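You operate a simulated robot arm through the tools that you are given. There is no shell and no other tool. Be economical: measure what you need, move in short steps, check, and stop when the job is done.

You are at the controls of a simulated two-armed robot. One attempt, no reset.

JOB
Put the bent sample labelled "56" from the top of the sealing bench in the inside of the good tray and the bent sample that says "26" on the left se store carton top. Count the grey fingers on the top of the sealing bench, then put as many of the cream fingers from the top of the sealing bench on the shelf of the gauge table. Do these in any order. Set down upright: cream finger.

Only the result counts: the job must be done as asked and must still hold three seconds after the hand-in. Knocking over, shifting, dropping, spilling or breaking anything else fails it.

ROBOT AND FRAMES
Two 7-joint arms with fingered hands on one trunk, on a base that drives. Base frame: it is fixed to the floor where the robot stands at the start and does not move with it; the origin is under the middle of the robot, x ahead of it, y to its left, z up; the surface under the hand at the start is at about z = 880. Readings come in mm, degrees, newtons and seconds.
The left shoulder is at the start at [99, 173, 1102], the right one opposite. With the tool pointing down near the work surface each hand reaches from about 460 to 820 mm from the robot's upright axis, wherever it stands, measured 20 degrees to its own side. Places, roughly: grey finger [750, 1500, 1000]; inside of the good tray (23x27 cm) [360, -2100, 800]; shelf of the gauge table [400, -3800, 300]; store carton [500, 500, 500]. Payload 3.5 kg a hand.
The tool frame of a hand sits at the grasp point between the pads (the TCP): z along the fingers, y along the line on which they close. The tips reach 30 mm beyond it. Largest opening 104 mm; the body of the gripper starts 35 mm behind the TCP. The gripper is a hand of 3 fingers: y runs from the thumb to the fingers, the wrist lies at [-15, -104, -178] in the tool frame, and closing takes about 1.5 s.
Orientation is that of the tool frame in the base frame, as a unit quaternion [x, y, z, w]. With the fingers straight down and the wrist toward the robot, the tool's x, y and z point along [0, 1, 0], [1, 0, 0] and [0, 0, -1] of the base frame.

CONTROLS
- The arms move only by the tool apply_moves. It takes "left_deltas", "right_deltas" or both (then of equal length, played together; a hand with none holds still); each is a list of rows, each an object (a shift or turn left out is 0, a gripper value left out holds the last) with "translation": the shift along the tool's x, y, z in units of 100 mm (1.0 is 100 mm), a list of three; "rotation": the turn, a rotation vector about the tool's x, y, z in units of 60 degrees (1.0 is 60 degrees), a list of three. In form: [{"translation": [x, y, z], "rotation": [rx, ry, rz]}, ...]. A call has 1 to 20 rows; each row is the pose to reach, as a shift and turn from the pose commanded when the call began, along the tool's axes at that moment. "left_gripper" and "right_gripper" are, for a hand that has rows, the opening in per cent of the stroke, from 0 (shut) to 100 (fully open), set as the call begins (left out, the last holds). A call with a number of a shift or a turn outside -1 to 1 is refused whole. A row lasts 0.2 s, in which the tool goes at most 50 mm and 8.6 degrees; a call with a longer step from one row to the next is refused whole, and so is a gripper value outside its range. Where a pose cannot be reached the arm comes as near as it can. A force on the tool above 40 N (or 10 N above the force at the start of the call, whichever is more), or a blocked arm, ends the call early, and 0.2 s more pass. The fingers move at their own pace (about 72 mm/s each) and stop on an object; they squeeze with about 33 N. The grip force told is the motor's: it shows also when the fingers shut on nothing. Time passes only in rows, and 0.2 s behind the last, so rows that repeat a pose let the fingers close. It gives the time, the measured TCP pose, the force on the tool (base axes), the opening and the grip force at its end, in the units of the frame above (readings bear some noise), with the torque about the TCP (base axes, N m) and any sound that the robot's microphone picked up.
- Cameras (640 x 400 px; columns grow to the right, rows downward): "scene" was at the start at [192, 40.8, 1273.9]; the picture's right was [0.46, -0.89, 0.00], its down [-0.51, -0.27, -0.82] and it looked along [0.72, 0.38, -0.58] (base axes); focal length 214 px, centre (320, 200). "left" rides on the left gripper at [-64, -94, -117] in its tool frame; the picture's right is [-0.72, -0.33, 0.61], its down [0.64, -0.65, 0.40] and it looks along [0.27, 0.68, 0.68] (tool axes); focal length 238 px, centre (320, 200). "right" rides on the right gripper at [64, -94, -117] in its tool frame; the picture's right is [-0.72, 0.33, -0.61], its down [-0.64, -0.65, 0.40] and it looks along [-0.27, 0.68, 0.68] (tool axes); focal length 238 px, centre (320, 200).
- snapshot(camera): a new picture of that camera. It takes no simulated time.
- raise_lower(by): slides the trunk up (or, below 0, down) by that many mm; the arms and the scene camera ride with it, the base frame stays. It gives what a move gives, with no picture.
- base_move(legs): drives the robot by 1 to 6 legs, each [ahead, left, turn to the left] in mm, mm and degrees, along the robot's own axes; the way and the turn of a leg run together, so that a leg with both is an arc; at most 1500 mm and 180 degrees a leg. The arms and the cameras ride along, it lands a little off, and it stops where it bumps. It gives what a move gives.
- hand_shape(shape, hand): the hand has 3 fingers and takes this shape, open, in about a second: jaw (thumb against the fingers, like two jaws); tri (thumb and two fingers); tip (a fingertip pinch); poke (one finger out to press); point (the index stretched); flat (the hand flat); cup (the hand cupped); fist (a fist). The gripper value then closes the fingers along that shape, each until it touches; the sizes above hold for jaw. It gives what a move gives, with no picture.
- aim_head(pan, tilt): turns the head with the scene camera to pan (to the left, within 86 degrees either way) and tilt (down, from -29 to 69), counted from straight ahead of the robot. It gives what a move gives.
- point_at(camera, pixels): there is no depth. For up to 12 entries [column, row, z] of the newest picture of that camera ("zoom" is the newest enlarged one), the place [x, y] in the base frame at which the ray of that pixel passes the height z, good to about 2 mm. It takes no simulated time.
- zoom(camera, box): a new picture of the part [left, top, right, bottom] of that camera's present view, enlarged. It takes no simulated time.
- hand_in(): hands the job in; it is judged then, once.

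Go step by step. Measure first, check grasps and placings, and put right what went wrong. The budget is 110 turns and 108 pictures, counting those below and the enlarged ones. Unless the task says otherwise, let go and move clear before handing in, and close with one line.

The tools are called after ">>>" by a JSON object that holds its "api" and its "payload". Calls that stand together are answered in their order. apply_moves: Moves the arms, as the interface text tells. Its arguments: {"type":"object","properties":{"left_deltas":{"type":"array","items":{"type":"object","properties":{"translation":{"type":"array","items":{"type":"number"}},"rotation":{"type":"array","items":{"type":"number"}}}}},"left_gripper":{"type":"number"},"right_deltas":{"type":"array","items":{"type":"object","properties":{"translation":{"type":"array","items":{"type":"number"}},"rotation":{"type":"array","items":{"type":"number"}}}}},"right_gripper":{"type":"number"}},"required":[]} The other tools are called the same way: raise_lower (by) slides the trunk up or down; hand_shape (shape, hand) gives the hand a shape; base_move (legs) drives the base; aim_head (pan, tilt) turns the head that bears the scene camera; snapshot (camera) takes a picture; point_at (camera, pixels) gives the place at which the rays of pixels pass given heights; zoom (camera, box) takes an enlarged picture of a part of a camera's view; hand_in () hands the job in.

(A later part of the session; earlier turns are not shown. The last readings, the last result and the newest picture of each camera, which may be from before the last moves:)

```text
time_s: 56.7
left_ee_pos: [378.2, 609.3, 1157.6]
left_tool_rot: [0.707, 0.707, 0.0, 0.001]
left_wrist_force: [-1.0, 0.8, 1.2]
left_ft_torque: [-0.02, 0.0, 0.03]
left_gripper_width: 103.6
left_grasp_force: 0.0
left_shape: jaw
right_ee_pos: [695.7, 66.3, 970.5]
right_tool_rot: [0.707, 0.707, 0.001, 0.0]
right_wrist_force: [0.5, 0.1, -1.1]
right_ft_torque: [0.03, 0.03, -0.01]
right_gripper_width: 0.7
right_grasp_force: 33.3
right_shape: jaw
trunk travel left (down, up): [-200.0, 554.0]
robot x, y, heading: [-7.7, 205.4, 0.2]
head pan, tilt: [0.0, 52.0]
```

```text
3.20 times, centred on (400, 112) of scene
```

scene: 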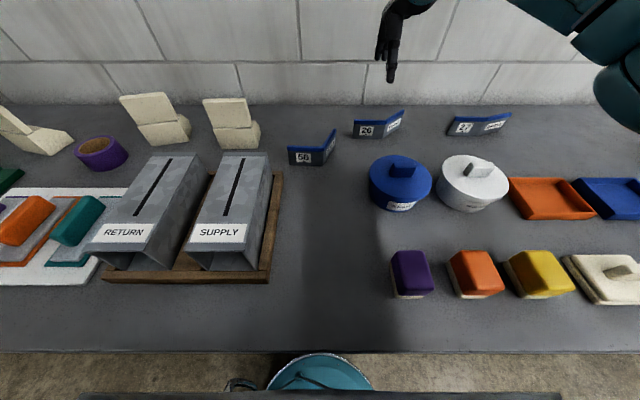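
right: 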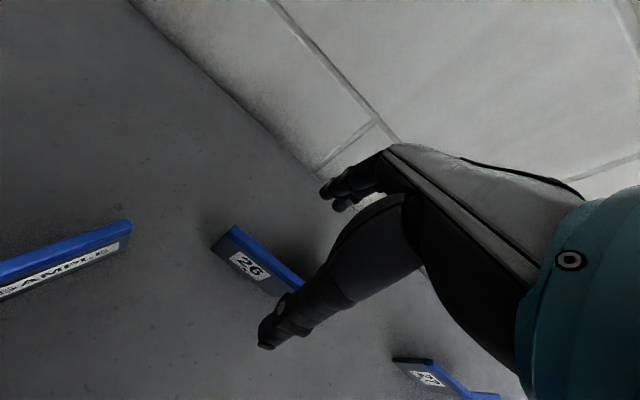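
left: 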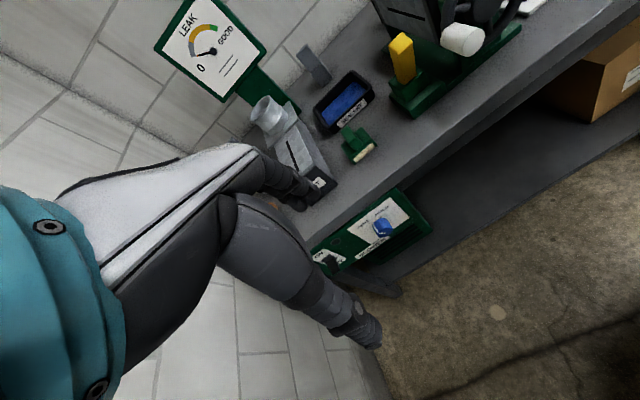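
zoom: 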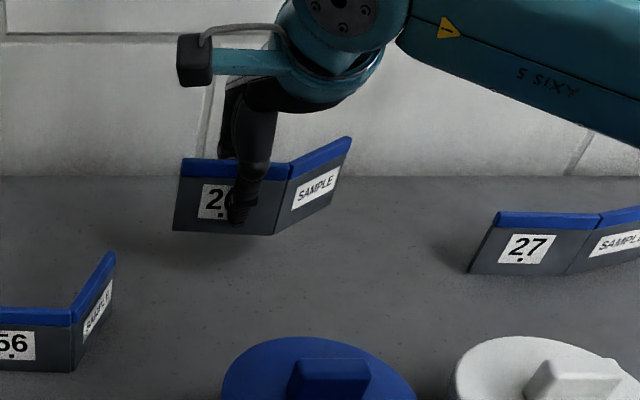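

The sample 26 is held. I lift it high, then move the base right so the left hand can reach sample 56.

>>> {"api": "apply_moves", "payload": {"right_deltas": [{"translation": [0, 0, -0.4]}, {"translation": [0, 0, -0.8]}, {"translation": [0, 0, -1.0]}]}}

>>> {"api": "apply_moves", "payload": {"right_deltas": [{"translation": [0, -0.3, -0.3]}, {"translation": [0, -0.6, -0.6]}, {"translation": [0, -0.9, -0.9]}]}}

>>> {"api": "base_move", "payload": {"legs": [[0, -220, 0]]}}

>>> {"api": "apply_moves", "payload": {"left_deltas": [{"translation": [-0.25, 0.33, 0]}, {"translation": [-0.5, 0.67, 0]}, {"translation": [-0.75, 1.0, 0]}]}}

>>> {"api": "apply_moves", "payload": {"left_deltas": [{"translation": [-0.25, 0.33, 0]}, {"translation": [-0.5, 0.67, 0]}, {"translation": [-0.75, 1.0, 0]}]}}

>>> {"api": "snapshot", "payload": {"camera": "left"}}

>>> {"api": "snapshot", "payload": {"camera": "scene"}}

```text
time_s: 57.5
left_ee_pos: [377.6, 609.3, 1157.7]
left_tool_rot: [0.707, 0.707, 0.001, 0.0]
left_wrist_force: [-0.2, -0.4, 0.9]
left_ft_torque: [-0.01, -0.02, -0.01]
left_gripper_width: 103.8
left_grasp_force: 0.0
left_shape: jaw
right_ee_pos: [696.5, 63.3, 1072.8]
right_tool_rot: [0.707, 0.708, 0.0, 0.0]
right_wrist_force: [-0.5, 0.1, -0.8]
right_ft_torque: [0.06, 0.02, 0.05]
right_gripper_width: 0.5
right_grasp_force: 32.7
right_shape: jaw
trunk travel left (down, up): [-200.0, 554.0]
robot x, y, heading: [-7.1, 205.6, 0.1]
head pan, tilt: [0.0, 52.0]
```

```text
time_s: 58.3
left_ee_pos: [376.7, 608.3, 1158.4]
left_tool_rot: [0.707, 0.707, 0.0, 0.0]
left_wrist_force: [-0.1, 0.2, 0.4]
left_ft_torque: [0.0, -0.01, 0.0]
left_gripper_width: 103.6
left_grasp_force: 0.1
left_shape: jaw
right_ee_pos: [603.3, 64.6, 1161.5]
right_tool_rot: [0.708, 0.707, 0.001, 0.0]
right_wrist_force: [-0.9, -1.1, -0.5]
right_ft_torque: [0.02, 0.05, -0.03]
right_gripper_width: 0.4
right_grasp_force: 32.9
right_shape: jaw
trunk travel left (down, up): [-200.0, 554.0]
robot x, y, heading: [-3.3, 204.6, 0.0]
head pan, tilt: [0.0, 52.0]
```

```text
time_s: 59.9
left_ee_pos: [377.0, 389.7, 1157.9]
left_tool_rot: [0.707, 0.707, 0.0, -0.001]
left_wrist_force: [-0.3, -0.2, -0.1]
left_ft_torque: [-0.02, 0.01, 0.03]
left_gripper_width: 103.6
left_grasp_force: 0.1
left_shape: jaw
right_ee_pos: [604.7, -153.5, 1160.5]
right_tool_rot: [0.707, 0.708, 0.0, 0.0]
right_wrist_force: [0.5, -0.2, -1.4]
right_ft_torque: [0.04, 0.01, 0.01]
right_gripper_width: 0.8
right_grasp_force: 33.0
right_shape: jaw
trunk travel left (down, up): [-200.0, 554.0]
robot x, y, heading: [-6.8, -14.2, 0.4]
head pan, tilt: [0.0, 52.0]
```

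```text
time_s: 60.7
left_ee_pos: [479.9, 314.2, 1158.1]
left_tool_rot: [0.706, 0.708, 0.0, 0.0]
left_wrist_force: [-0.5, -1.3, -0.9]
left_ft_torque: [0.02, 0.03, -0.03]
left_gripper_width: 103.8
left_grasp_force: 0.1
left_shape: jaw
right_ee_pos: [607.1, -153.2, 1160.9]
right_tool_rot: [0.706, 0.708, 0.001, 0.0]
right_wrist_force: [-0.5, -0.7, -1.0]
right_ft_torque: [0.03, 0.01, 0.01]
right_gripper_width: 0.9
right_grasp_force: 33.2
right_shape: jaw
trunk travel left (down, up): [-200.0, 554.0]
robot x, y, heading: [-4.3, -14.3, -0.1]
head pan, tilt: [0.0, 52.0]
```

```text
time_s: 61.5
left_ee_pos: [580.9, 238.3, 1158.6]
left_tool_rot: [0.706, 0.708, -0.001, 0.0]
left_wrist_force: [0.2, -0.6, 0.5]
left_ft_torque: [0.0, 0.04, -0.03]
left_gripper_width: 103.7
left_grasp_force: 0.1
left_shape: jaw
right_ee_pos: [605.8, -154.5, 1159.8]
right_tool_rot: [0.706, 0.708, -0.001, 0.0]
right_wrist_force: [-0.8, 0.1, -2.0]
right_ft_torque: [0.02, 0.03, -0.01]
right_gripper_width: 0.4
right_grasp_force: 33.5
right_shape: jaw
trunk travel left (down, up): [-200.0, 554.0]
robot x, y, heading: [-10.5, -17.1, 0.2]
head pan, tilt: [0.0, 52.0]
```

```text
74 pictures are left
```

left: 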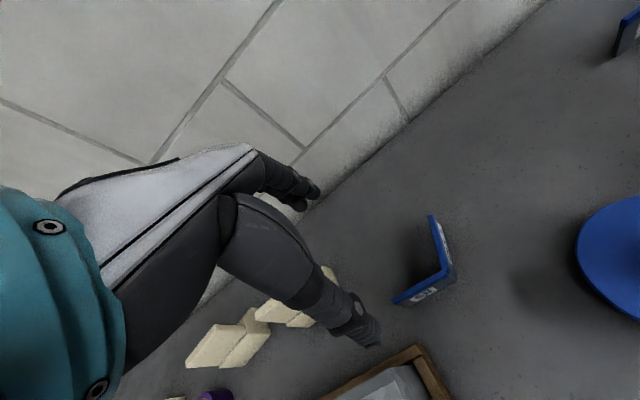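

```text
73 pictures are left
```

scene: 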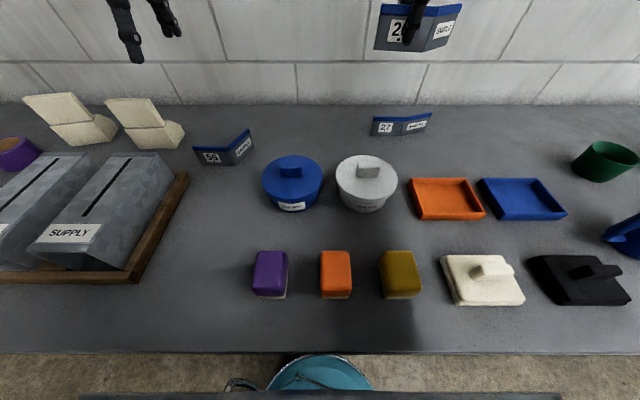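

>>> {"api": "point_at", "payload": {"camera": "left", "pixels": [[395, 300, 935], [447, 265, 935], [431, 215, 935]]}}

>>> {"api": "apply_moves", "payload": {"left_deltas": [{"translation": [0, 0.04, 0.4]}, {"translation": [0, 0.04, 0.8]}, {"translation": [0, 0.04, 1.0]}]}}

>>> {"api": "apply_moves", "payload": {"left_deltas": [{"translation": [0, 0, 0.4]}, {"translation": [0, 0, 0.6]}, {"translation": [0, 0, 0.6]}]}}

>>> {"api": "zoom", "payload": {"camera": "scene", "box": [130, 80, 330, 205]}}

>>> {"api": "snapshot", "payload": {"camera": "left"}}

```text
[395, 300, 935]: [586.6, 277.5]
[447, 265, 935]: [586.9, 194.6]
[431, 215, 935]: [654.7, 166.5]
```

```text
time_s: 62.3
left_ee_pos: [581.4, 239.4, 1059.6]
left_tool_rot: [0.707, 0.708, 0.001, 0.0]
left_wrist_force: [0.4, -0.8, -1.0]
left_ft_torque: [0.02, 0.03, 0.02]
left_gripper_width: 103.9
left_grasp_force: 0.1
left_shape: jaw
right_ee_pos: [605.9, -153.9, 1160.9]
right_tool_rot: [0.706, 0.708, 0.0, 0.0]
right_wrist_force: [0.0, -0.2, -0.8]
right_ft_torque: [0.04, 0.01, 0.02]
right_gripper_width: 0.2
right_grasp_force: 33.3
right_shape: jaw
trunk travel left (down, up): [-200.0, 554.0]
robot x, y, heading: [-2.2, -13.6, 0.3]
head pan, tilt: [0.0, 52.0]
```

```text
time_s: 63.1
left_ee_pos: [580.2, 240.7, 998.9]
left_tool_rot: [0.706, 0.708, 0.0, -0.001]
left_wrist_force: [0.2, 0.6, 0.3]
left_ft_torque: [0.02, -0.01, 0.01]
left_gripper_width: 103.9
left_grasp_force: 0.2
left_shape: jaw
right_ee_pos: [606.0, -153.2, 1160.5]
right_tool_rot: [0.706, 0.708, 0.0, 0.0]
right_wrist_force: [0.4, -0.4, -1.3]
right_ft_torque: [0.07, 0.01, 0.01]
right_gripper_width: 0.6
right_grasp_force: 33.1
right_shape: jaw
trunk travel left (down, up): [-200.0, 554.0]
robot x, y, heading: [-3.0, -13.0, 0.0]
head pan, tilt: [0.0, 52.0]
```

```text
3.20 times, centred on (230, 142) of scene
```

zoom: 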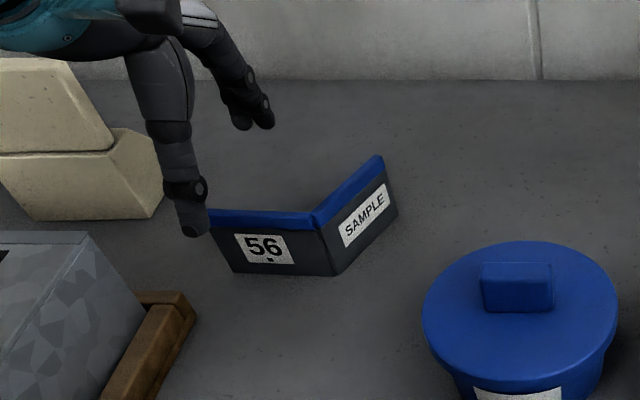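

```text
71 pictures are left
```

left: 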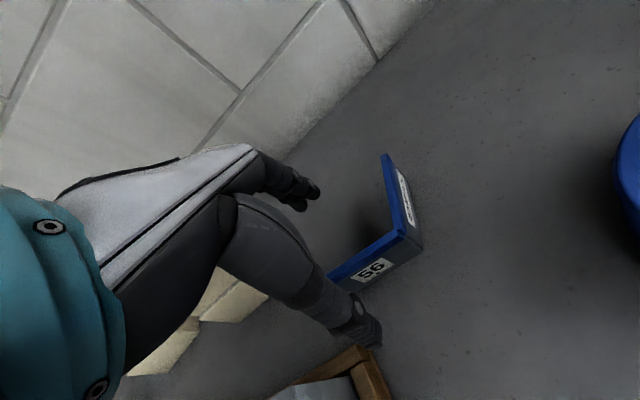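

Hand is aligned over the 56 wing; I shift 5 mm forward, lower to z 921 and close.

>>> {"api": "apply_moves", "payload": {"left_deltas": [{"translation": [-0.05, 0.06, 0.4]}, {"translation": [-0.05, 0.06, 0.78]}, {"translation": [-0.05, 0.06, 0.78]}]}}

>>> {"api": "apply_moves", "payload": {"left_deltas": [{}, {}, {}, {}, {}, {}, {}, {}], "left_gripper": 0}}

>>> {"api": "apply_moves", "payload": {"left_deltas": [{"translation": [0, 0, -0.3]}, {"translation": [0, 0, -0.7]}, {"translation": [0, 0, -1.0]}]}}

>>> {"api": "snapshot", "payload": {"camera": "scene"}}

```text
time_s: 63.9
left_ee_pos: [586.5, 234.7, 921.0]
left_tool_rot: [0.706, 0.708, 0.0, -0.001]
left_wrist_force: [-0.7, 0.0, 0.1]
left_ft_torque: [0.0, 0.01, 0.01]
left_gripper_width: 103.8
left_grasp_force: 0.1
left_shape: jaw
right_ee_pos: [605.9, -154.4, 1161.1]
right_tool_rot: [0.707, 0.708, 0.0, 0.0]
right_wrist_force: [0.5, -0.3, -1.6]
right_ft_torque: [0.01, 0.0, 0.01]
right_gripper_width: 0.8
right_grasp_force: 33.0
right_shape: jaw
trunk travel left (down, up): [-200.0, 554.0]
robot x, y, heading: [-4.3, -12.6, 0.0]
head pan, tilt: [0.0, 52.0]
```

```text
time_s: 65.7
left_ee_pos: [586.9, 236.1, 920.8]
left_tool_rot: [0.706, 0.708, 0.0, 0.0]
left_wrist_force: [-0.4, 0.9, 0.0]
left_ft_torque: [-0.02, -0.01, -0.01]
left_gripper_width: 0.4
left_grasp_force: 32.7
left_shape: jaw
right_ee_pos: [606.0, -152.7, 1159.5]
right_tool_rot: [0.707, 0.707, 0.0, 0.0]
right_wrist_force: [-0.6, -0.2, -1.1]
right_ft_torque: [0.0, 0.05, 0.01]
right_gripper_width: 0.6
right_grasp_force: 32.4
right_shape: jaw
trunk travel left (down, up): [-200.0, 554.0]
robot x, y, heading: [-4.9, -16.1, -0.1]
head pan, tilt: [0.0, 52.0]
```

```text
time_s: 66.5
left_ee_pos: [586.3, 234.7, 1021.4]
left_tool_rot: [0.707, 0.708, 0.0, 0.0]
left_wrist_force: [-0.9, 0.2, -1.1]
left_ft_torque: [0.05, 0.06, 0.0]
left_gripper_width: 0.3
left_grasp_force: 32.5
left_shape: jaw
right_ee_pos: [606.2, -153.7, 1161.0]
right_tool_rot: [0.706, 0.708, 0.0, 0.0]
right_wrist_force: [0.2, 0.4, -0.3]
right_ft_torque: [0.01, 0.0, 0.03]
right_gripper_width: 0.5
right_grasp_force: 33.1
right_shape: jaw
trunk travel left (down, up): [-200.0, 554.0]
robot x, y, heading: [-9.2, -14.4, -0.0]
head pan, tilt: [0.0, 52.0]
```

```text
70 pictures are left
```

scene: 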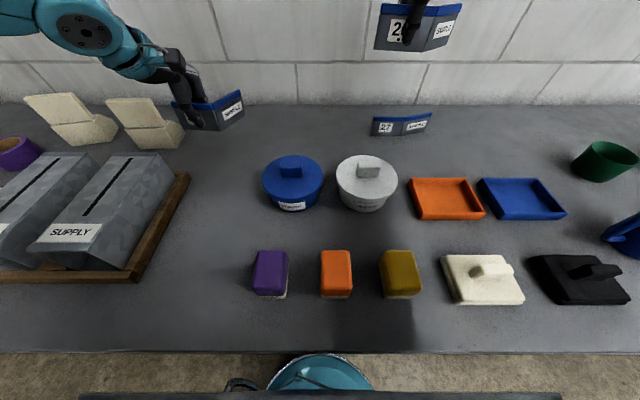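

Sample 56 is held too. I lift and retract it, back away and go left to look at the left store carton.

>>> {"api": "apply_moves", "payload": {"left_deltas": [{"translation": [0, -0.3, -0.4]}, {"translation": [0, -0.6, -0.8]}, {"translation": [0, -0.9, -1.0]}]}}

>>> {"api": "base_move", "payload": {"legs": [[-560, 0, 0], [0, 800, 0]]}}

>>> {"api": "aim_head", "payload": {"pan": -5, "tilt": 35}}

>>> {"api": "raise_lower", "payload": {"by": -200}}

>>> {"api": "snapshot", "payload": {"camera": "scene"}}

```text
time_s: 67.3
left_ee_pos: [496.0, 235.5, 1122.6]
left_tool_rot: [0.706, 0.708, 0.0, 0.001]
left_wrist_force: [0.3, -0.8, -1.0]
left_ft_torque: [0.05, -0.01, 0.03]
left_gripper_width: 0.8
left_grasp_force: 32.8
left_shape: jaw
right_ee_pos: [604.1, -153.8, 1162.2]
right_tool_rot: [0.706, 0.708, 0.0, 0.001]
right_wrist_force: [-0.5, 1.3, -1.5]
right_ft_torque: [0.04, 0.01, 0.02]
right_gripper_width: 0.7
right_grasp_force: 33.2
right_shape: jaw
trunk travel left (down, up): [-200.0, 554.0]
robot x, y, heading: [-4.1, -14.8, 0.1]
head pan, tilt: [0.0, 52.0]
```

```text
time_s: 74.5
left_ee_pos: [-65.5, 1035.1, 1121.6]
left_tool_rot: [0.707, 0.707, 0.0, 0.0]
left_wrist_force: [-0.1, 0.1, -0.8]
left_ft_torque: [0.0, 0.03, -0.02]
left_gripper_width: 0.6
left_grasp_force: 33.0
left_shape: jaw
right_ee_pos: [42.7, 647.0, 1161.5]
right_tool_rot: [0.707, 0.707, -0.001, 0.0]
right_wrist_force: [0.0, 1.1, -1.0]
right_ft_torque: [0.0, 0.01, -0.01]
right_gripper_width: 0.4
right_grasp_force: 32.7
right_shape: jaw
trunk travel left (down, up): [-200.0, 554.0]
robot x, y, heading: [-564.9, 788.5, 0.0]
head pan, tilt: [0.0, 52.0]
```

```text
time_s: 75.3
left_ee_pos: [-64.8, 1035.0, 1121.2]
left_tool_rot: [0.708, 0.707, 0.0, 0.0]
left_wrist_force: [0.0, 0.8, -1.0]
left_ft_torque: [0.04, -0.01, -0.01]
left_gripper_width: 0.7
left_grasp_force: 33.0
left_shape: jaw
right_ee_pos: [44.6, 646.9, 1162.0]
right_tool_rot: [0.707, 0.707, 0.0, 0.0]
right_wrist_force: [0.0, 0.3, -1.8]
right_ft_torque: [0.06, 0.05, -0.05]
right_gripper_width: 0.5
right_grasp_force: 33.0
right_shape: jaw
trunk travel left (down, up): [-200.0, 554.0]
robot x, y, heading: [-565.0, 785.1, -0.2]
head pan, tilt: [-5.0, 35.0]
```

```text
time_s: 77.4
left_ee_pos: [-66.0, 1034.8, 921.4]
left_tool_rot: [0.707, 0.707, 0.0, 0.0]
left_wrist_force: [-0.4, 0.0, -0.9]
left_ft_torque: [0.02, 0.01, -0.02]
left_gripper_width: 0.5
left_grasp_force: 32.6
left_shape: jaw
right_ee_pos: [41.6, 646.7, 961.4]
right_tool_rot: [0.707, 0.707, 0.0, 0.0]
right_wrist_force: [-0.3, -0.1, -0.9]
right_ft_torque: [0.01, -0.01, 0.0]
right_gripper_width: 0.8
right_grasp_force: 33.2
right_shape: jaw
trunk travel left (down, up): [0.0, 754.0]
robot x, y, heading: [-569.8, 786.7, 0.1]
head pan, tilt: [-5.0, 35.0]
```

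```text
69 pictures are left
```

scene: 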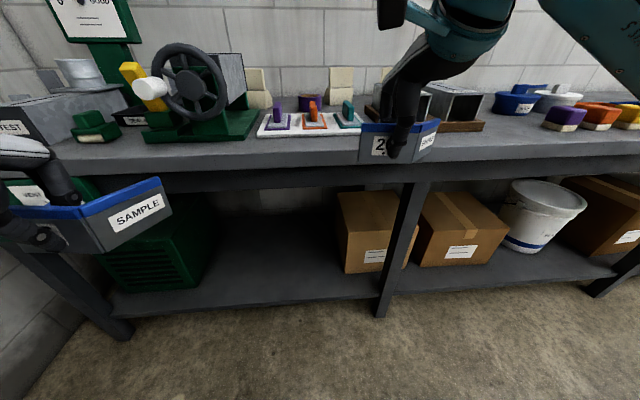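

The left store carton is at (375,230), behind the leg at (400,250). I measure leg foot, shelf edge and carton.

>>> {"api": "point_at", "payload": {"camera": "scene", "pixels": [[379, 317, 0], [250, 312, 100], [250, 312, 150], [250, 300, 150], [250, 300, 200], [345, 273, 150], [345, 273, 200], [350, 233, 400], [350, 233, 450], [350, 233, 350], [250, 188, 800], [250, 175, 840]]}}

>>> {"api": "zoom", "payload": {"camera": "scene", "box": [300, 140, 520, 330]}}

```text
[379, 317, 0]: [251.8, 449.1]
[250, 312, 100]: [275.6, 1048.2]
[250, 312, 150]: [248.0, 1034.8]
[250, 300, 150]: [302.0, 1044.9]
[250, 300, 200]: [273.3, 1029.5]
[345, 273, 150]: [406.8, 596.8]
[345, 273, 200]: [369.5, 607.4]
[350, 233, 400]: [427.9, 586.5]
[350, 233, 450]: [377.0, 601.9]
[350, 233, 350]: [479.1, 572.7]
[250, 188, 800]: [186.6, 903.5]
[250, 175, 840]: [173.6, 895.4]
```

```text
2.11 times, centred on (410, 235) of scene
```

zoom: 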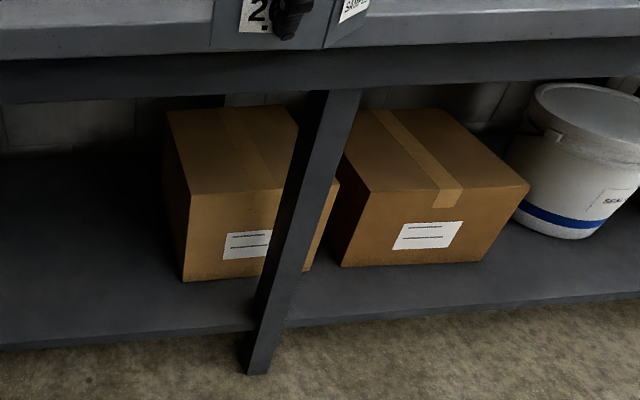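

The carton's front face is at x≈370, left side y≈605, top roughly z 450; the apron bottom is near 790. I pull the left hand back out of the way and lower and pitch the right hand in front of the bench.

>>> {"api": "apply_moves", "payload": {"left_deltas": [{"translation": [0.25, -0.25, 0]}, {"translation": [0.5, -0.5, 0]}, {"translation": [0.75, -0.75, 0]}, {"translation": [1.0, -1.0, 0]}], "right_deltas": [{"translation": [-0.25, 0, 0.25]}, {"translation": [-0.5, 0, 0.5]}, {"translation": [-0.75, 0, 0.75]}, {"translation": [-1.0, 0, 1.0]}]}}

>>> {"api": "apply_moves", "payload": {"left_deltas": [{"translation": [0, -0.1, -0.3]}, {"translation": [0, -0.3, -0.7]}, {"translation": [0, -0.4, -1.0]}], "right_deltas": [{"translation": [0, 0, 0.33]}, {"translation": [0, 0, 0.67]}, {"translation": [0, 0, 1.0]}]}}

>>> {"api": "apply_moves", "payload": {"right_deltas": [{"translation": [0, 0, 0.33], "rotation": [-0.11, 0, 0]}, {"translation": [0, 0, 0.67], "rotation": [-0.22, 0, 0]}, {"translation": [0, 0, 1.0], "rotation": [-0.333, 0, 0]}, {"translation": [0, 0, 1.0], "rotation": [-0.333, 0, 0]}]}}

>>> {"api": "aim_head", "payload": {"pan": -15, "tilt": 40}}

>>> {"api": "snapshot", "payload": {"camera": "scene"}}

>>> {"api": "snapshot", "payload": {"camera": "right"}}

```text
time_s: 78.4
left_ee_pos: [-162.7, 1137.7, 921.7]
left_tool_rot: [0.707, 0.707, 0.001, -0.001]
left_wrist_force: [0.2, -0.3, -0.8]
left_ft_torque: [0.02, 0.01, 0.02]
left_gripper_width: 0.6
left_grasp_force: 32.5
left_shape: jaw
right_ee_pos: [43.7, 547.7, 860.1]
right_tool_rot: [0.707, 0.707, -0.001, 0.001]
right_wrist_force: [0.4, -0.2, -1.5]
right_ft_torque: [0.06, -0.02, 0.01]
right_gripper_width: 0.5
right_grasp_force: 33.2
right_shape: jaw
trunk travel left (down, up): [0.0, 754.0]
robot x, y, heading: [-566.7, 787.1, -0.0]
head pan, tilt: [-5.0, 35.0]
```

```text
time_s: 79.2
left_ee_pos: [-203.5, 1136.6, 1021.9]
left_tool_rot: [0.707, 0.707, 0.0, 0.0]
left_wrist_force: [0.2, 1.0, -1.5]
left_ft_torque: [0.03, 0.03, -0.02]
left_gripper_width: 0.7
left_grasp_force: 32.7
left_shape: jaw
right_ee_pos: [43.4, 547.5, 760.8]
right_tool_rot: [0.707, 0.707, 0.001, 0.001]
right_wrist_force: [0.7, 0.2, -0.3]
right_ft_torque: [0.01, 0.01, 0.01]
right_gripper_width: 0.5
right_grasp_force: 33.5
right_shape: jaw
trunk travel left (down, up): [0.0, 754.0]
robot x, y, heading: [-565.8, 788.8, -0.2]
head pan, tilt: [-5.0, 35.0]
```

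```text
time_s: 80.2
left_ee_pos: [-203.5, 1135.7, 1022.3]
left_tool_rot: [0.707, 0.707, 0.0, -0.001]
left_wrist_force: [-0.7, -0.3, -1.4]
left_ft_torque: [0.01, 0.01, 0.01]
left_gripper_width: 0.7
left_grasp_force: 32.8
left_shape: jaw
right_ee_pos: [44.2, 526.0, 667.0]
right_tool_rot: [0.694, 0.7, 0.123, 0.12]
right_wrist_force: [0.2, 0.3, -1.1]
right_ft_torque: [0.04, 0.0, 0.0]
right_gripper_width: 0.4
right_grasp_force: 32.9
right_shape: jaw
right hand out of reach, approached as far as the arm can: row 3, 4
trunk travel left (down, up): [0.0, 754.0]
robot x, y, heading: [-562.6, 783.6, -0.2]
head pan, tilt: [-5.0, 35.0]
```

```text
time_s: 81.0
left_ee_pos: [-202.7, 1135.5, 1021.7]
left_tool_rot: [0.707, 0.707, 0.0, 0.0]
left_wrist_force: [0.0, 0.7, -1.3]
left_ft_torque: [0.0, 0.01, 0.05]
left_gripper_width: 0.8
left_grasp_force: 33.2
left_shape: jaw
right_ee_pos: [44.3, 526.0, 667.0]
right_tool_rot: [0.695, 0.698, 0.122, 0.119]
right_wrist_force: [-0.3, 0.0, -1.0]
right_ft_torque: [0.06, -0.01, -0.01]
right_gripper_width: 0.7
right_grasp_force: 33.2
right_shape: jaw
trunk travel left (down, up): [0.0, 754.0]
robot x, y, heading: [-565.5, 787.8, 0.0]
head pan, tilt: [-15.0, 40.0]
```

```text
67 pictures are left
```

scene: 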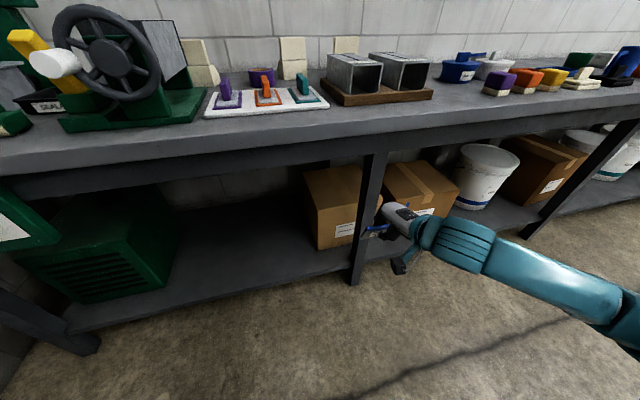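

```text
66 pictures are left
```

right: 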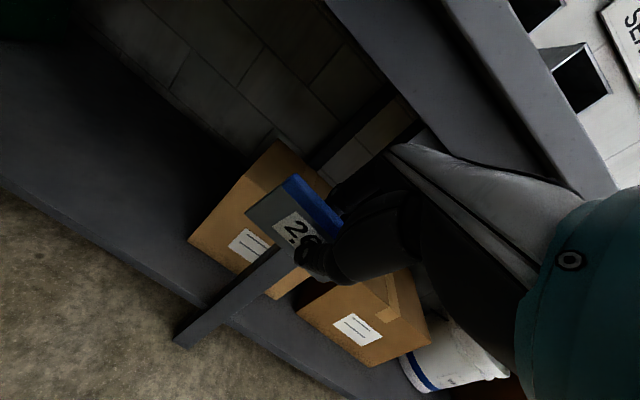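

The arm hits a limit at this pitched pose close to the body; I test by stretching the hand forward 100 mm (clear under the bench).

>>> {"api": "apply_moves", "payload": {"right_deltas": [{"translation": [0, 0.47, 0.17]}, {"translation": [0, 0.94, 0.34]}, {"translation": [0, 0.94, 0.34]}]}}

>>> {"api": "apply_moves", "payload": {"right_deltas": [{"translation": [0, -0.17, 0.46]}, {"translation": [0, -0.34, 0.92]}, {"translation": [0, -0.34, 0.92]}]}}

>>> {"api": "snapshot", "payload": {"camera": "scene"}}

```text
time_s: 81.8
left_ee_pos: [-203.2, 1135.6, 1021.6]
left_tool_rot: [0.707, 0.707, 0.0, 0.0]
left_wrist_force: [-0.1, -0.5, -0.8]
left_ft_torque: [0.03, 0.04, 0.04]
left_gripper_width: 0.6
left_grasp_force: 33.0
left_shape: jaw
right_ee_pos: [145.5, 526.1, 668.8]
right_tool_rot: [0.697, 0.696, 0.122, 0.123]
right_wrist_force: [-0.1, -0.1, -0.8]
right_ft_torque: [0.06, -0.01, 0.03]
right_gripper_width: 0.4
right_grasp_force: 32.9
right_shape: jaw
trunk travel left (down, up): [0.0, 754.0]
robot x, y, heading: [-568.9, 786.2, -0.1]
head pan, tilt: [-15.0, 40.0]
```

```text
time_s: 82.5
left_ee_pos: [-202.8, 1136.5, 1021.3]
left_tool_rot: [0.707, 0.708, 0.0, -0.001]
left_wrist_force: [0.6, -0.5, -1.1]
left_ft_torque: [0.03, 0.03, -0.02]
left_gripper_width: 0.6
left_grasp_force: 32.8
left_shape: jaw
right_ee_pos: [144.1, 518.1, 619.9]
right_tool_rot: [0.696, 0.697, 0.122, 0.121]
right_wrist_force: [0.3, 0.5, -1.5]
right_ft_torque: [0.02, 0.02, -0.01]
right_gripper_width: 0.8
right_grasp_force: 32.6
right_shape: jaw
right hand out of reach, approached as far as the arm can: row 1, 2, 3
trunk travel left (down, up): [0.0, 754.0]
robot x, y, heading: [-565.7, 786.5, -0.1]
head pan, tilt: [-15.0, 40.0]
```

```text
65 pictures are left
```

scene: 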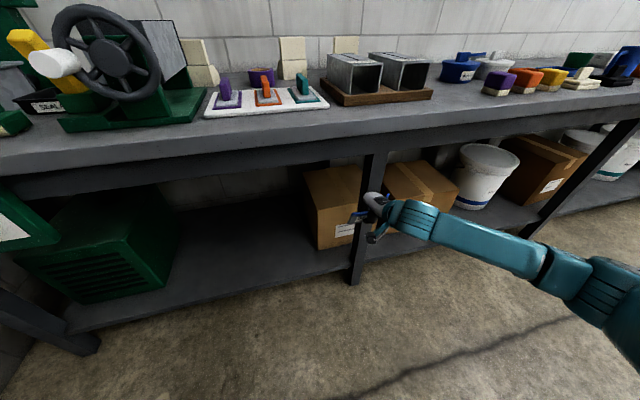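

Still limited in z. I test whether less pitch frees the reach: rotate back to vertical here.

>>> {"api": "apply_moves", "payload": {"right_deltas": [{"rotation": [0.11, 0, 0]}, {"rotation": [0.22, 0, 0]}, {"rotation": [0.333, 0, 0]}, {"rotation": [0.333, 0, 0]}]}}

>>> {"api": "snapshot", "payload": {"camera": "scene"}}

```text
time_s: 83.5
left_ee_pos: [-202.4, 1135.4, 1022.4]
left_tool_rot: [0.707, 0.707, 0.0, -0.001]
left_wrist_force: [-0.2, -0.5, -1.3]
left_ft_torque: [0.03, 0.03, 0.0]
left_gripper_width: 0.6
left_grasp_force: 33.3
left_shape: jaw
right_ee_pos: [142.8, 517.9, 620.2]
right_tool_rot: [0.706, 0.708, 0.001, -0.001]
right_wrist_force: [-0.3, -0.1, -1.4]
right_ft_torque: [0.03, 0.02, 0.02]
right_gripper_width: 0.2
right_grasp_force: 32.9
right_shape: jaw
trunk travel left (down, up): [0.0, 754.0]
robot x, y, heading: [-566.7, 787.9, -0.2]
head pan, tilt: [-15.0, 40.0]
```

```text
64 pictures are left
```

scene: 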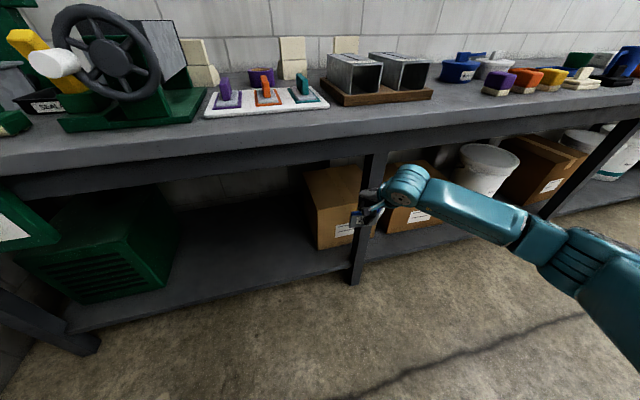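

>>> {"api": "apply_moves", "payload": {"right_deltas": [{"translation": [0.2, 0, 0.45]}, {"translation": [0.3, 0, 0.9]}, {"translation": [0.3, 0, 0.9]}]}}

>>> {"api": "snapshot", "payload": {"camera": "right"}}

```text
time_s: 84.3
left_ee_pos: [-203.9, 1135.4, 1021.4]
left_tool_rot: [0.707, 0.707, 0.0, 0.0]
left_wrist_force: [0.1, 0.2, -0.7]
left_ft_torque: [0.04, 0.01, 0.0]
left_gripper_width: 0.8
left_grasp_force: 32.9
left_shape: jaw
right_ee_pos: [142.5, 549.4, 528.4]
right_tool_rot: [0.706, 0.708, 0.001, 0.0]
right_wrist_force: [0.0, -0.3, -0.5]
right_ft_torque: [0.02, 0.04, -0.01]
right_gripper_width: 0.6
right_grasp_force: 32.8
right_shape: jaw
trunk travel left (down, up): [0.0, 754.0]
robot x, y, heading: [-564.8, 791.2, -0.0]
head pan, tilt: [-15.0, 40.0]
```

```text
63 pictures are left
```

right: 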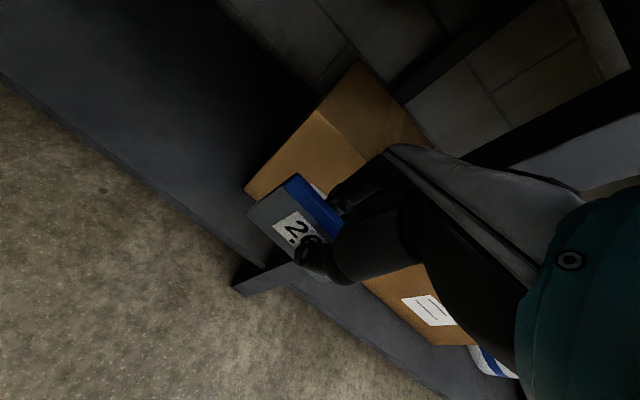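

>>> {"api": "zoom", "payload": {"camera": "scene", "box": [280, 130, 500, 290]}}

>>> {"api": "point_at", "payload": {"camera": "right", "pixels": [[246, 195, 180], [246, 195, 200], [246, 195, 220], [318, 111, 400], [318, 111, 430], [318, 111, 460], [318, 111, 490], [358, 60, 430], [358, 60, 460]]}}

>>> {"api": "point_at", "payload": {"camera": "scene", "pixels": [[304, 177, 430], [304, 177, 460], [304, 177, 400], [317, 248, 200], [317, 248, 180], [317, 248, 220], [400, 167, 780], [400, 167, 740], [400, 167, 700]]}}

```text
2.50 times, centred on (390, 210) of scene
```

zoom: 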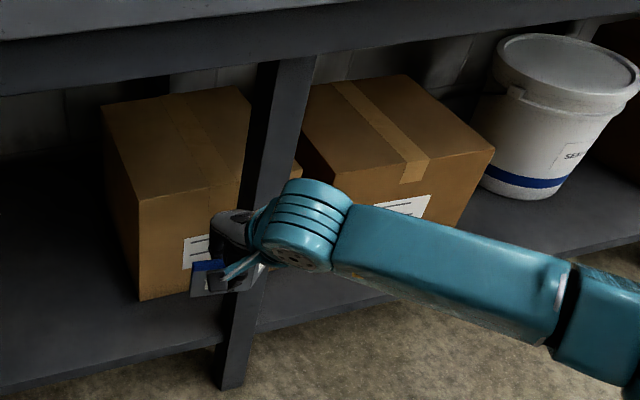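

```text
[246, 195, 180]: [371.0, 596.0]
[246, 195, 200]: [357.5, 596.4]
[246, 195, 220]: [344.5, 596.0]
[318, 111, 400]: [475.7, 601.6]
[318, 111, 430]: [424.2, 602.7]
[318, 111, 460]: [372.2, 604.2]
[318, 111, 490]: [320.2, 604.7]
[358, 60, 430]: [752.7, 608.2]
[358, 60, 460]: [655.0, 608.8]
```

```text
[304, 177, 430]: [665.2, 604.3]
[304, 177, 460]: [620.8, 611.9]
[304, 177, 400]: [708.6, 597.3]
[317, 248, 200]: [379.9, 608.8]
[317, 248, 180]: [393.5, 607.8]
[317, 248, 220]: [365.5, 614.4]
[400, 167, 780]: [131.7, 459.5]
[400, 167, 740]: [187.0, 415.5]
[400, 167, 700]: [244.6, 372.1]
```

Carton top is about z 460, front x≈370, left y≈605. The forearm comes in from the right, so I check where the elbow lies relative to the leg.

>>> {"api": "point_at", "payload": {"camera": "zoom", "pixels": [[565, 320, 600], [565, 320, 650], [565, 320, 700], [565, 320, 750], [300, 225, 700], [300, 225, 730], [268, 60, 780], [268, 60, 790], [238, 385, 0], [268, 300, 195]]}}

>>> {"api": "aim_head", "payload": {"pan": -50, "tilt": 55}}

>>> {"api": "snapshot", "payload": {"camera": "scene"}}

```text
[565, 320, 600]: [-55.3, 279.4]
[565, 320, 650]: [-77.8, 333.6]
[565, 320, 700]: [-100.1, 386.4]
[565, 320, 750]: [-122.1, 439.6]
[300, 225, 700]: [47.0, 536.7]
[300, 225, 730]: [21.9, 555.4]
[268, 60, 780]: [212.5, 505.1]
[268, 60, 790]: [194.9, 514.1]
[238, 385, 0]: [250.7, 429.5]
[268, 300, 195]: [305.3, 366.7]
```

```text
time_s: 85.4
left_ee_pos: [-202.5, 1135.4, 1021.8]
left_tool_rot: [0.707, 0.707, 0.0, 0.0]
left_wrist_force: [0.3, 0.3, -0.6]
left_ft_torque: [0.06, 0.02, 0.0]
left_gripper_width: 0.8
left_grasp_force: 33.6
left_shape: jaw
right_ee_pos: [143.0, 547.8, 529.4]
right_tool_rot: [0.707, 0.708, 0.0, 0.0]
right_wrist_force: [-0.6, 0.9, -0.7]
right_ft_torque: [0.01, 0.04, 0.02]
right_gripper_width: 0.7
right_grasp_force: 32.5
right_shape: jaw
trunk travel left (down, up): [0.0, 754.0]
robot x, y, heading: [-569.7, 786.1, -0.2]
head pan, tilt: [-50.0, 55.0]
```

```text
61 pictures are left
```

scene: 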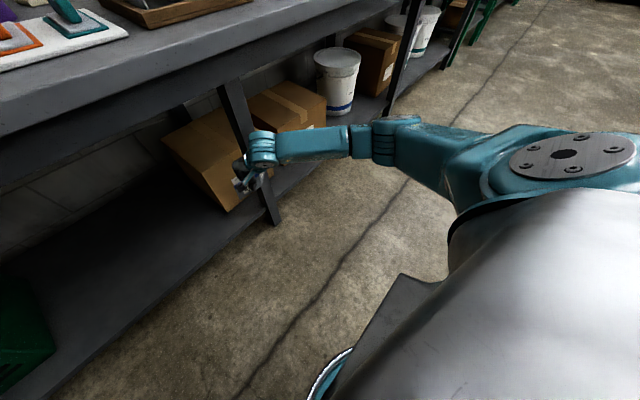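

The right forearm would hit the bench leg (elbow lies to the right), while the left arm would come from the open side. So I'll set 26 back on a free spot of the bench, deliver 56 first, and later bring 26 with the left hand. Backing out and raising now.

>>> {"api": "base_move", "payload": {"legs": [[-200, 0, 0]]}}

>>> {"api": "apply_moves", "payload": {"right_deltas": [{"translation": [0, -0.2, -0.33]}, {"translation": [0, -0.4, -0.67]}, {"translation": [0, -0.6, -1.0]}]}}

>>> {"api": "apply_moves", "payload": {"right_deltas": [{"translation": [0, -0.2, -0.33]}, {"translation": [0, -0.4, -0.67]}, {"translation": [0, -0.6, -1.0]}]}}

>>> {"api": "apply_moves", "payload": {"right_deltas": [{"translation": [0, 0, -0.33]}, {"translation": [0, 0, -0.67]}, {"translation": [0, 0, -1.0]}]}}

>>> {"api": "raise_lower", "payload": {"by": 200}}

>>> {"api": "base_move", "payload": {"legs": [[0, -350, 0], [760, 0, 0]]}}

>>> {"api": "aim_head", "payload": {"pan": -10, "tilt": 50}}

>>> {"api": "snapshot", "payload": {"camera": "scene"}}

```text
time_s: 87.0
left_ee_pos: [-401.8, 1137.1, 1021.9]
left_tool_rot: [0.706, 0.708, 0.0, 0.0]
left_wrist_force: [-0.4, -0.7, -1.7]
left_ft_torque: [0.0, 0.03, -0.04]
left_gripper_width: 0.6
left_grasp_force: 32.7
left_shape: jaw
right_ee_pos: [-54.0, 550.9, 529.2]
right_tool_rot: [0.705, 0.709, 0.0, 0.0]
right_wrist_force: [0.2, 0.7, -1.9]
right_ft_torque: [0.06, -0.02, -0.02]
right_gripper_width: 0.4
right_grasp_force: 33.1
right_shape: jaw
trunk travel left (down, up): [0.0, 754.0]
robot x, y, heading: [-768.2, 784.1, 0.1]
head pan, tilt: [-50.0, 55.0]
```

```text
time_s: 87.8
left_ee_pos: [-402.6, 1135.9, 1022.8]
left_tool_rot: [0.706, 0.708, 0.001, 0.0]
left_wrist_force: [0.2, 0.9, -1.3]
left_ft_torque: [-0.02, 0.02, 0.02]
left_gripper_width: 0.7
left_grasp_force: 33.2
left_shape: jaw
right_ee_pos: [-114.5, 551.0, 628.3]
right_tool_rot: [0.706, 0.708, -0.001, 0.0]
right_wrist_force: [0.1, -0.3, -0.4]
right_ft_torque: [0.04, 0.03, -0.02]
right_gripper_width: 0.6
right_grasp_force: 33.0
right_shape: jaw
trunk travel left (down, up): [0.0, 754.0]
robot x, y, heading: [-762.6, 784.8, -0.1]
head pan, tilt: [-50.0, 55.0]
```

```text
time_s: 88.5
left_ee_pos: [-401.3, 1136.6, 1021.9]
left_tool_rot: [0.706, 0.709, 0.001, 0.0]
left_wrist_force: [1.0, 0.3, -1.2]
left_ft_torque: [0.02, 0.01, 0.0]
left_gripper_width: 0.8
left_grasp_force: 32.9
left_shape: jaw
right_ee_pos: [-173.8, 550.0, 728.6]
right_tool_rot: [0.706, 0.708, 0.001, 0.0]
right_wrist_force: [-0.7, -0.3, -1.5]
right_ft_torque: [0.0, 0.06, 0.01]
right_gripper_width: 0.6
right_grasp_force: 32.7
right_shape: jaw
trunk travel left (down, up): [0.0, 754.0]
robot x, y, heading: [-760.5, 784.3, 0.1]
head pan, tilt: [-50.0, 55.0]
```

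```text
time_s: 89.3
left_ee_pos: [-401.2, 1137.6, 1021.8]
left_tool_rot: [0.706, 0.708, 0.0, 0.0]
left_wrist_force: [0.2, 0.4, -2.1]
left_ft_torque: [0.06, 0.02, 0.02]
left_gripper_width: 0.7
left_grasp_force: 32.8
left_shape: jaw
right_ee_pos: [-175.0, 549.8, 829.2]
right_tool_rot: [0.706, 0.708, 0.0, 0.0]
right_wrist_force: [-0.7, 0.4, -1.0]
right_ft_torque: [0.04, 0.02, -0.01]
right_gripper_width: 0.4
right_grasp_force: 32.9
right_shape: jaw
trunk travel left (down, up): [0.0, 754.0]
robot x, y, heading: [-760.2, 788.2, 0.2]
head pan, tilt: [-50.0, 55.0]
```

```text
time_s: 91.5
left_ee_pos: [-400.1, 1137.0, 1219.9]
left_tool_rot: [0.706, 0.708, 0.0, -0.001]
left_wrist_force: [-0.2, 0.3, -2.1]
left_ft_torque: [0.06, 0.0, 0.01]
left_gripper_width: 0.7
left_grasp_force: 32.8
left_shape: jaw
right_ee_pos: [-172.2, 549.8, 1027.3]
right_tool_rot: [0.706, 0.708, -0.001, -0.001]
right_wrist_force: [0.0, -0.7, -0.5]
right_ft_torque: [0.04, 0.02, -0.06]
right_gripper_width: 0.4
right_grasp_force: 32.6
right_shape: jaw
trunk travel left (down, up): [-200.0, 554.0]
robot x, y, heading: [-766.5, 785.2, 0.1]
head pan, tilt: [-50.0, 55.0]
```

```text
time_s: 97.7
left_ee_pos: [369.7, 785.3, 1220.8]
left_tool_rot: [0.709, 0.705, -0.001, -0.002]
left_wrist_force: [0.5, 0.3, -1.2]
left_ft_torque: [0.03, 0.04, 0.0]
left_gripper_width: 0.6
left_grasp_force: 33.0
left_shape: jaw
right_ee_pos: [592.8, 195.5, 1027.3]
right_tool_rot: [0.71, 0.704, 0.0, -0.001]
right_wrist_force: [0.7, -0.2, -1.4]
right_ft_torque: [0.0, 0.02, -0.01]
right_gripper_width: 0.6
right_grasp_force: 32.6
right_shape: jaw
trunk travel left (down, up): [-200.0, 554.0]
robot x, y, heading: [8.2, 437.6, -0.6]
head pan, tilt: [-50.0, 55.0]
stopped in leg 2: the robot was blocked; the commanded pose is now the measured one
```

```text
time_s: 98.8
left_ee_pos: [371.3, 784.7, 1221.2]
left_tool_rot: [0.71, 0.704, -0.001, 0.0]
left_wrist_force: [0.6, 0.0, -1.2]
left_ft_torque: [0.03, 0.01, -0.03]
left_gripper_width: 0.6
left_grasp_force: 32.8
left_shape: jaw
right_ee_pos: [592.0, 195.9, 1028.3]
right_tool_rot: [0.709, 0.705, 0.0, 0.0]
right_wrist_force: [0.3, -0.8, -1.2]
right_ft_torque: [0.02, 0.0, -0.01]
right_gripper_width: 0.6
right_grasp_force: 32.8
right_shape: jaw
trunk travel left (down, up): [-200.0, 554.0]
robot x, y, heading: [6.7, 439.8, -0.3]
head pan, tilt: [-10.0, 50.0]
```

```text
60 pictures are left
```

scene: 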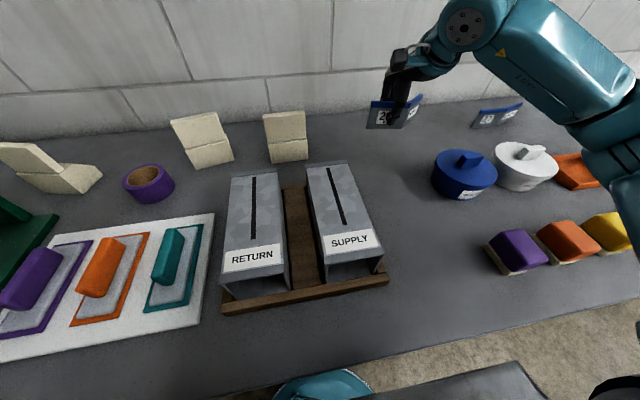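

The base touched the bench at x≈8 (limit noted), nothing looks disturbed. I lower 26 at about [592, 230] where the bench is free, and release.

>>> {"api": "apply_moves", "payload": {"right_deltas": [{"translation": [0.35, 0, 0.2]}, {"translation": [0.35, 0, 0.6]}, {"translation": [0.35, 0, 0.9]}]}}

>>> {"api": "apply_moves", "payload": {"right_deltas": [{"translation": [0, 0, 0.08]}, {"translation": [0, 0, 0.14]}, {"translation": [0, 0, 0.14]}]}}

>>> {"api": "zoom", "payload": {"camera": "scene", "box": [320, 70, 520, 195]}}

```text
time_s: 99.6
left_ee_pos: [370.5, 784.3, 1221.7]
left_tool_rot: [0.709, 0.705, 0.0, 0.0]
left_wrist_force: [0.4, 1.0, -1.3]
left_ft_torque: [0.07, 0.01, 0.0]
left_gripper_width: 0.6
left_grasp_force: 33.3
left_shape: jaw
right_ee_pos: [593.2, 232.2, 937.7]
right_tool_rot: [0.71, 0.705, 0.0, 0.0]
right_wrist_force: [0.6, 0.3, -0.6]
right_ft_torque: [0.01, 0.05, 0.02]
right_gripper_width: 0.6
right_grasp_force: 33.1
right_shape: jaw
trunk travel left (down, up): [-200.0, 554.0]
robot x, y, heading: [3.6, 442.6, -0.6]
head pan, tilt: [-10.0, 50.0]
```

```text
time_s: 100.4
left_ee_pos: [370.1, 784.9, 1222.4]
left_tool_rot: [0.709, 0.705, -0.001, -0.001]
left_wrist_force: [-0.4, -0.1, -0.1]
left_ft_torque: [0.01, 0.04, 0.0]
left_gripper_width: 0.6
left_grasp_force: 32.5
left_shape: jaw
right_ee_pos: [592.8, 232.8, 923.1]
right_tool_rot: [0.71, 0.705, 0.0, 0.0]
right_wrist_force: [-0.5, -0.3, 0.2]
right_ft_torque: [-0.08, 0.01, 0.0]
right_gripper_width: 0.7
right_grasp_force: 32.9
right_shape: jaw
trunk travel left (down, up): [-200.0, 554.0]
robot x, y, heading: [1.9, 441.7, -0.3]
head pan, tilt: [-10.0, 50.0]
```

```text
3.20 times, centred on (420, 132) of scene
```

zoom: 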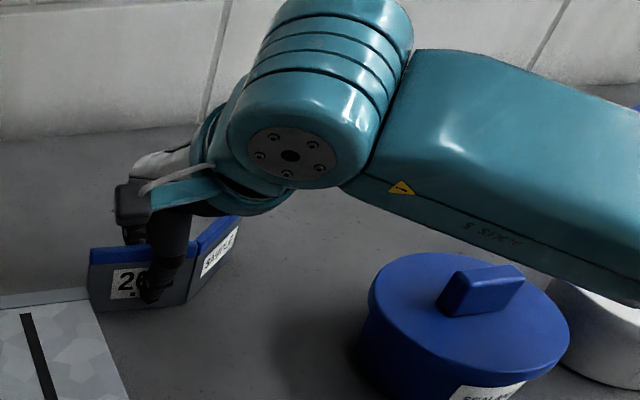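

26 rests on the bench. I open, lift clear, back off and drive right toward the good tray.

>>> {"api": "apply_moves", "payload": {"right_deltas": [{}, {}, {}, {}, {}], "right_gripper": 60}}

>>> {"api": "apply_moves", "payload": {"right_deltas": [{"translation": [0, 0, -0.3]}, {"translation": [0, 0, -0.7]}, {"translation": [0, 0, -1.0]}]}}

>>> {"api": "apply_moves", "payload": {"right_deltas": [{"translation": [0, -0.2, -0.4]}, {"translation": [0, -0.4, -0.8]}, {"translation": [0, -0.6, -1.0]}]}}

>>> {"api": "snapshot", "payload": {"camera": "scene"}}

>>> {"api": "base_move", "payload": {"legs": [[-450, 0, 0], [0, -1200, 0]]}}

>>> {"api": "aim_head", "payload": {"pan": -50, "tilt": 28}}

>>> {"api": "snapshot", "payload": {"camera": "scene"}}

```text
time_s: 101.6
left_ee_pos: [371.5, 784.4, 1222.1]
left_tool_rot: [0.709, 0.705, -0.001, -0.001]
left_wrist_force: [-0.9, -0.8, -1.1]
left_ft_torque: [0.02, -0.01, 0.01]
left_gripper_width: 0.6
left_grasp_force: 32.6
left_shape: jaw
right_ee_pos: [593.8, 231.8, 923.4]
right_tool_rot: [0.709, 0.705, 0.001, 0.0]
right_wrist_force: [-0.6, 0.2, 0.0]
right_ft_torque: [-0.04, -0.01, -0.02]
right_gripper_width: 62.0
right_grasp_force: 0.2
right_shape: jaw
trunk travel left (down, up): [-200.0, 554.0]
robot x, y, heading: [4.0, 437.7, -0.4]
head pan, tilt: [-10.0, 50.0]
```

```text
time_s: 102.4
left_ee_pos: [371.0, 785.2, 1221.3]
left_tool_rot: [0.71, 0.704, 0.0, 0.0]
left_wrist_force: [0.1, -0.1, -1.0]
left_ft_torque: [0.02, 0.0, -0.01]
left_gripper_width: 0.8
left_grasp_force: 33.5
left_shape: jaw
right_ee_pos: [592.1, 231.1, 1025.3]
right_tool_rot: [0.709, 0.705, 0.0, 0.0]
right_wrist_force: [-0.7, 0.3, 0.7]
right_ft_torque: [0.02, 0.0, -0.01]
right_gripper_width: 62.5
right_grasp_force: 0.1
right_shape: jaw
trunk travel left (down, up): [-200.0, 554.0]
robot x, y, heading: [4.1, 436.3, -0.6]
head pan, tilt: [-10.0, 50.0]
```

```text
time_s: 103.2
left_ee_pos: [371.0, 783.5, 1221.7]
left_tool_rot: [0.709, 0.705, 0.001, 0.0]
left_wrist_force: [0.1, -0.1, -0.9]
left_ft_torque: [0.07, 0.02, 0.02]
left_gripper_width: 0.8
left_grasp_force: 32.9
left_shape: jaw
right_ee_pos: [530.4, 232.5, 1125.1]
right_tool_rot: [0.709, 0.705, 0.0, 0.0]
right_wrist_force: [-0.1, -0.2, -0.1]
right_ft_torque: [0.0, 0.0, -0.02]
right_gripper_width: 62.0
right_grasp_force: 0.1
right_shape: jaw
trunk travel left (down, up): [-200.0, 554.0]
robot x, y, heading: [5.1, 440.2, -0.4]
head pan, tilt: [-10.0, 50.0]
```

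```text
58 pictures are left
```

scene: 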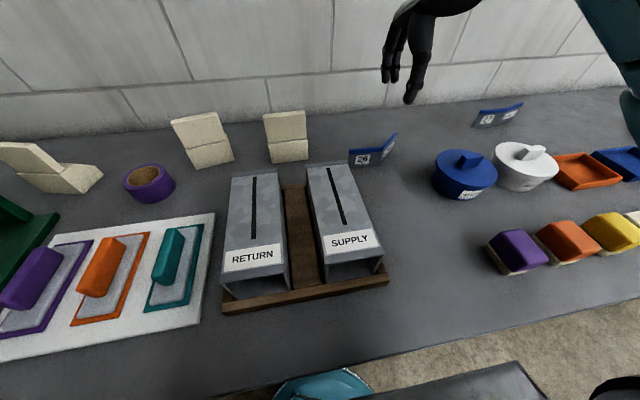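

```text
time_s: 111.5
left_ee_pos: [-77.4, -400.5, 1221.6]
left_tool_rot: [0.712, 0.702, 0.0, 0.0]
left_wrist_force: [0.3, 0.4, -1.0]
left_ft_torque: [0.05, -0.01, -0.01]
left_gripper_width: 0.6
left_grasp_force: 33.1
left_shape: jaw
right_ee_pos: [81.0, -953.2, 1124.2]
right_tool_rot: [0.711, 0.703, 0.0, 0.001]
right_wrist_force: [-0.2, 0.0, 0.3]
right_ft_torque: [-0.03, 0.01, 0.03]
right_gripper_width: 62.1
right_grasp_force: 0.1
right_shape: jaw
trunk travel left (down, up): [-200.0, 554.0]
robot x, y, heading: [-446.9, -743.0, -0.7]
head pan, tilt: [-10.0, 50.0]
```

```text
time_s: 112.6
left_ee_pos: [-76.6, -399.6, 1221.0]
left_tool_rot: [0.711, 0.703, 0.0, -0.001]
left_wrist_force: [-0.1, -0.2, -0.7]
left_ft_torque: [0.04, 0.02, 0.0]
left_gripper_width: 0.6
left_grasp_force: 32.9
left_shape: jaw
right_ee_pos: [81.8, -952.7, 1124.7]
right_tool_rot: [0.711, 0.703, 0.0, 0.001]
right_wrist_force: [0.3, 0.1, 0.9]
right_ft_torque: [0.03, -0.04, 0.0]
right_gripper_width: 62.2
right_grasp_force: 0.0
right_shape: jaw
trunk travel left (down, up): [-200.0, 554.0]
robot x, y, heading: [-443.6, -745.5, -0.8]
head pan, tilt: [-50.0, 28.0]
```

```text
57 pictures are left
```

scene: 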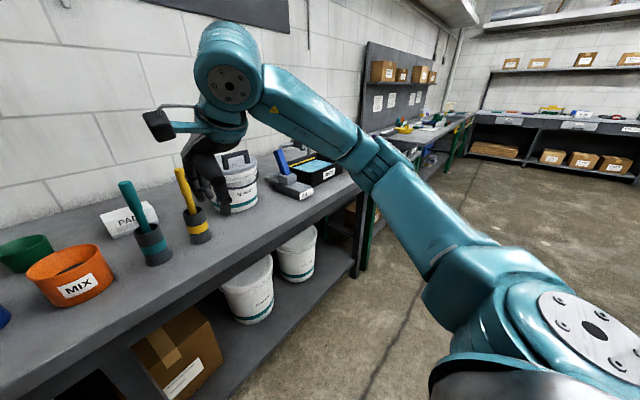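

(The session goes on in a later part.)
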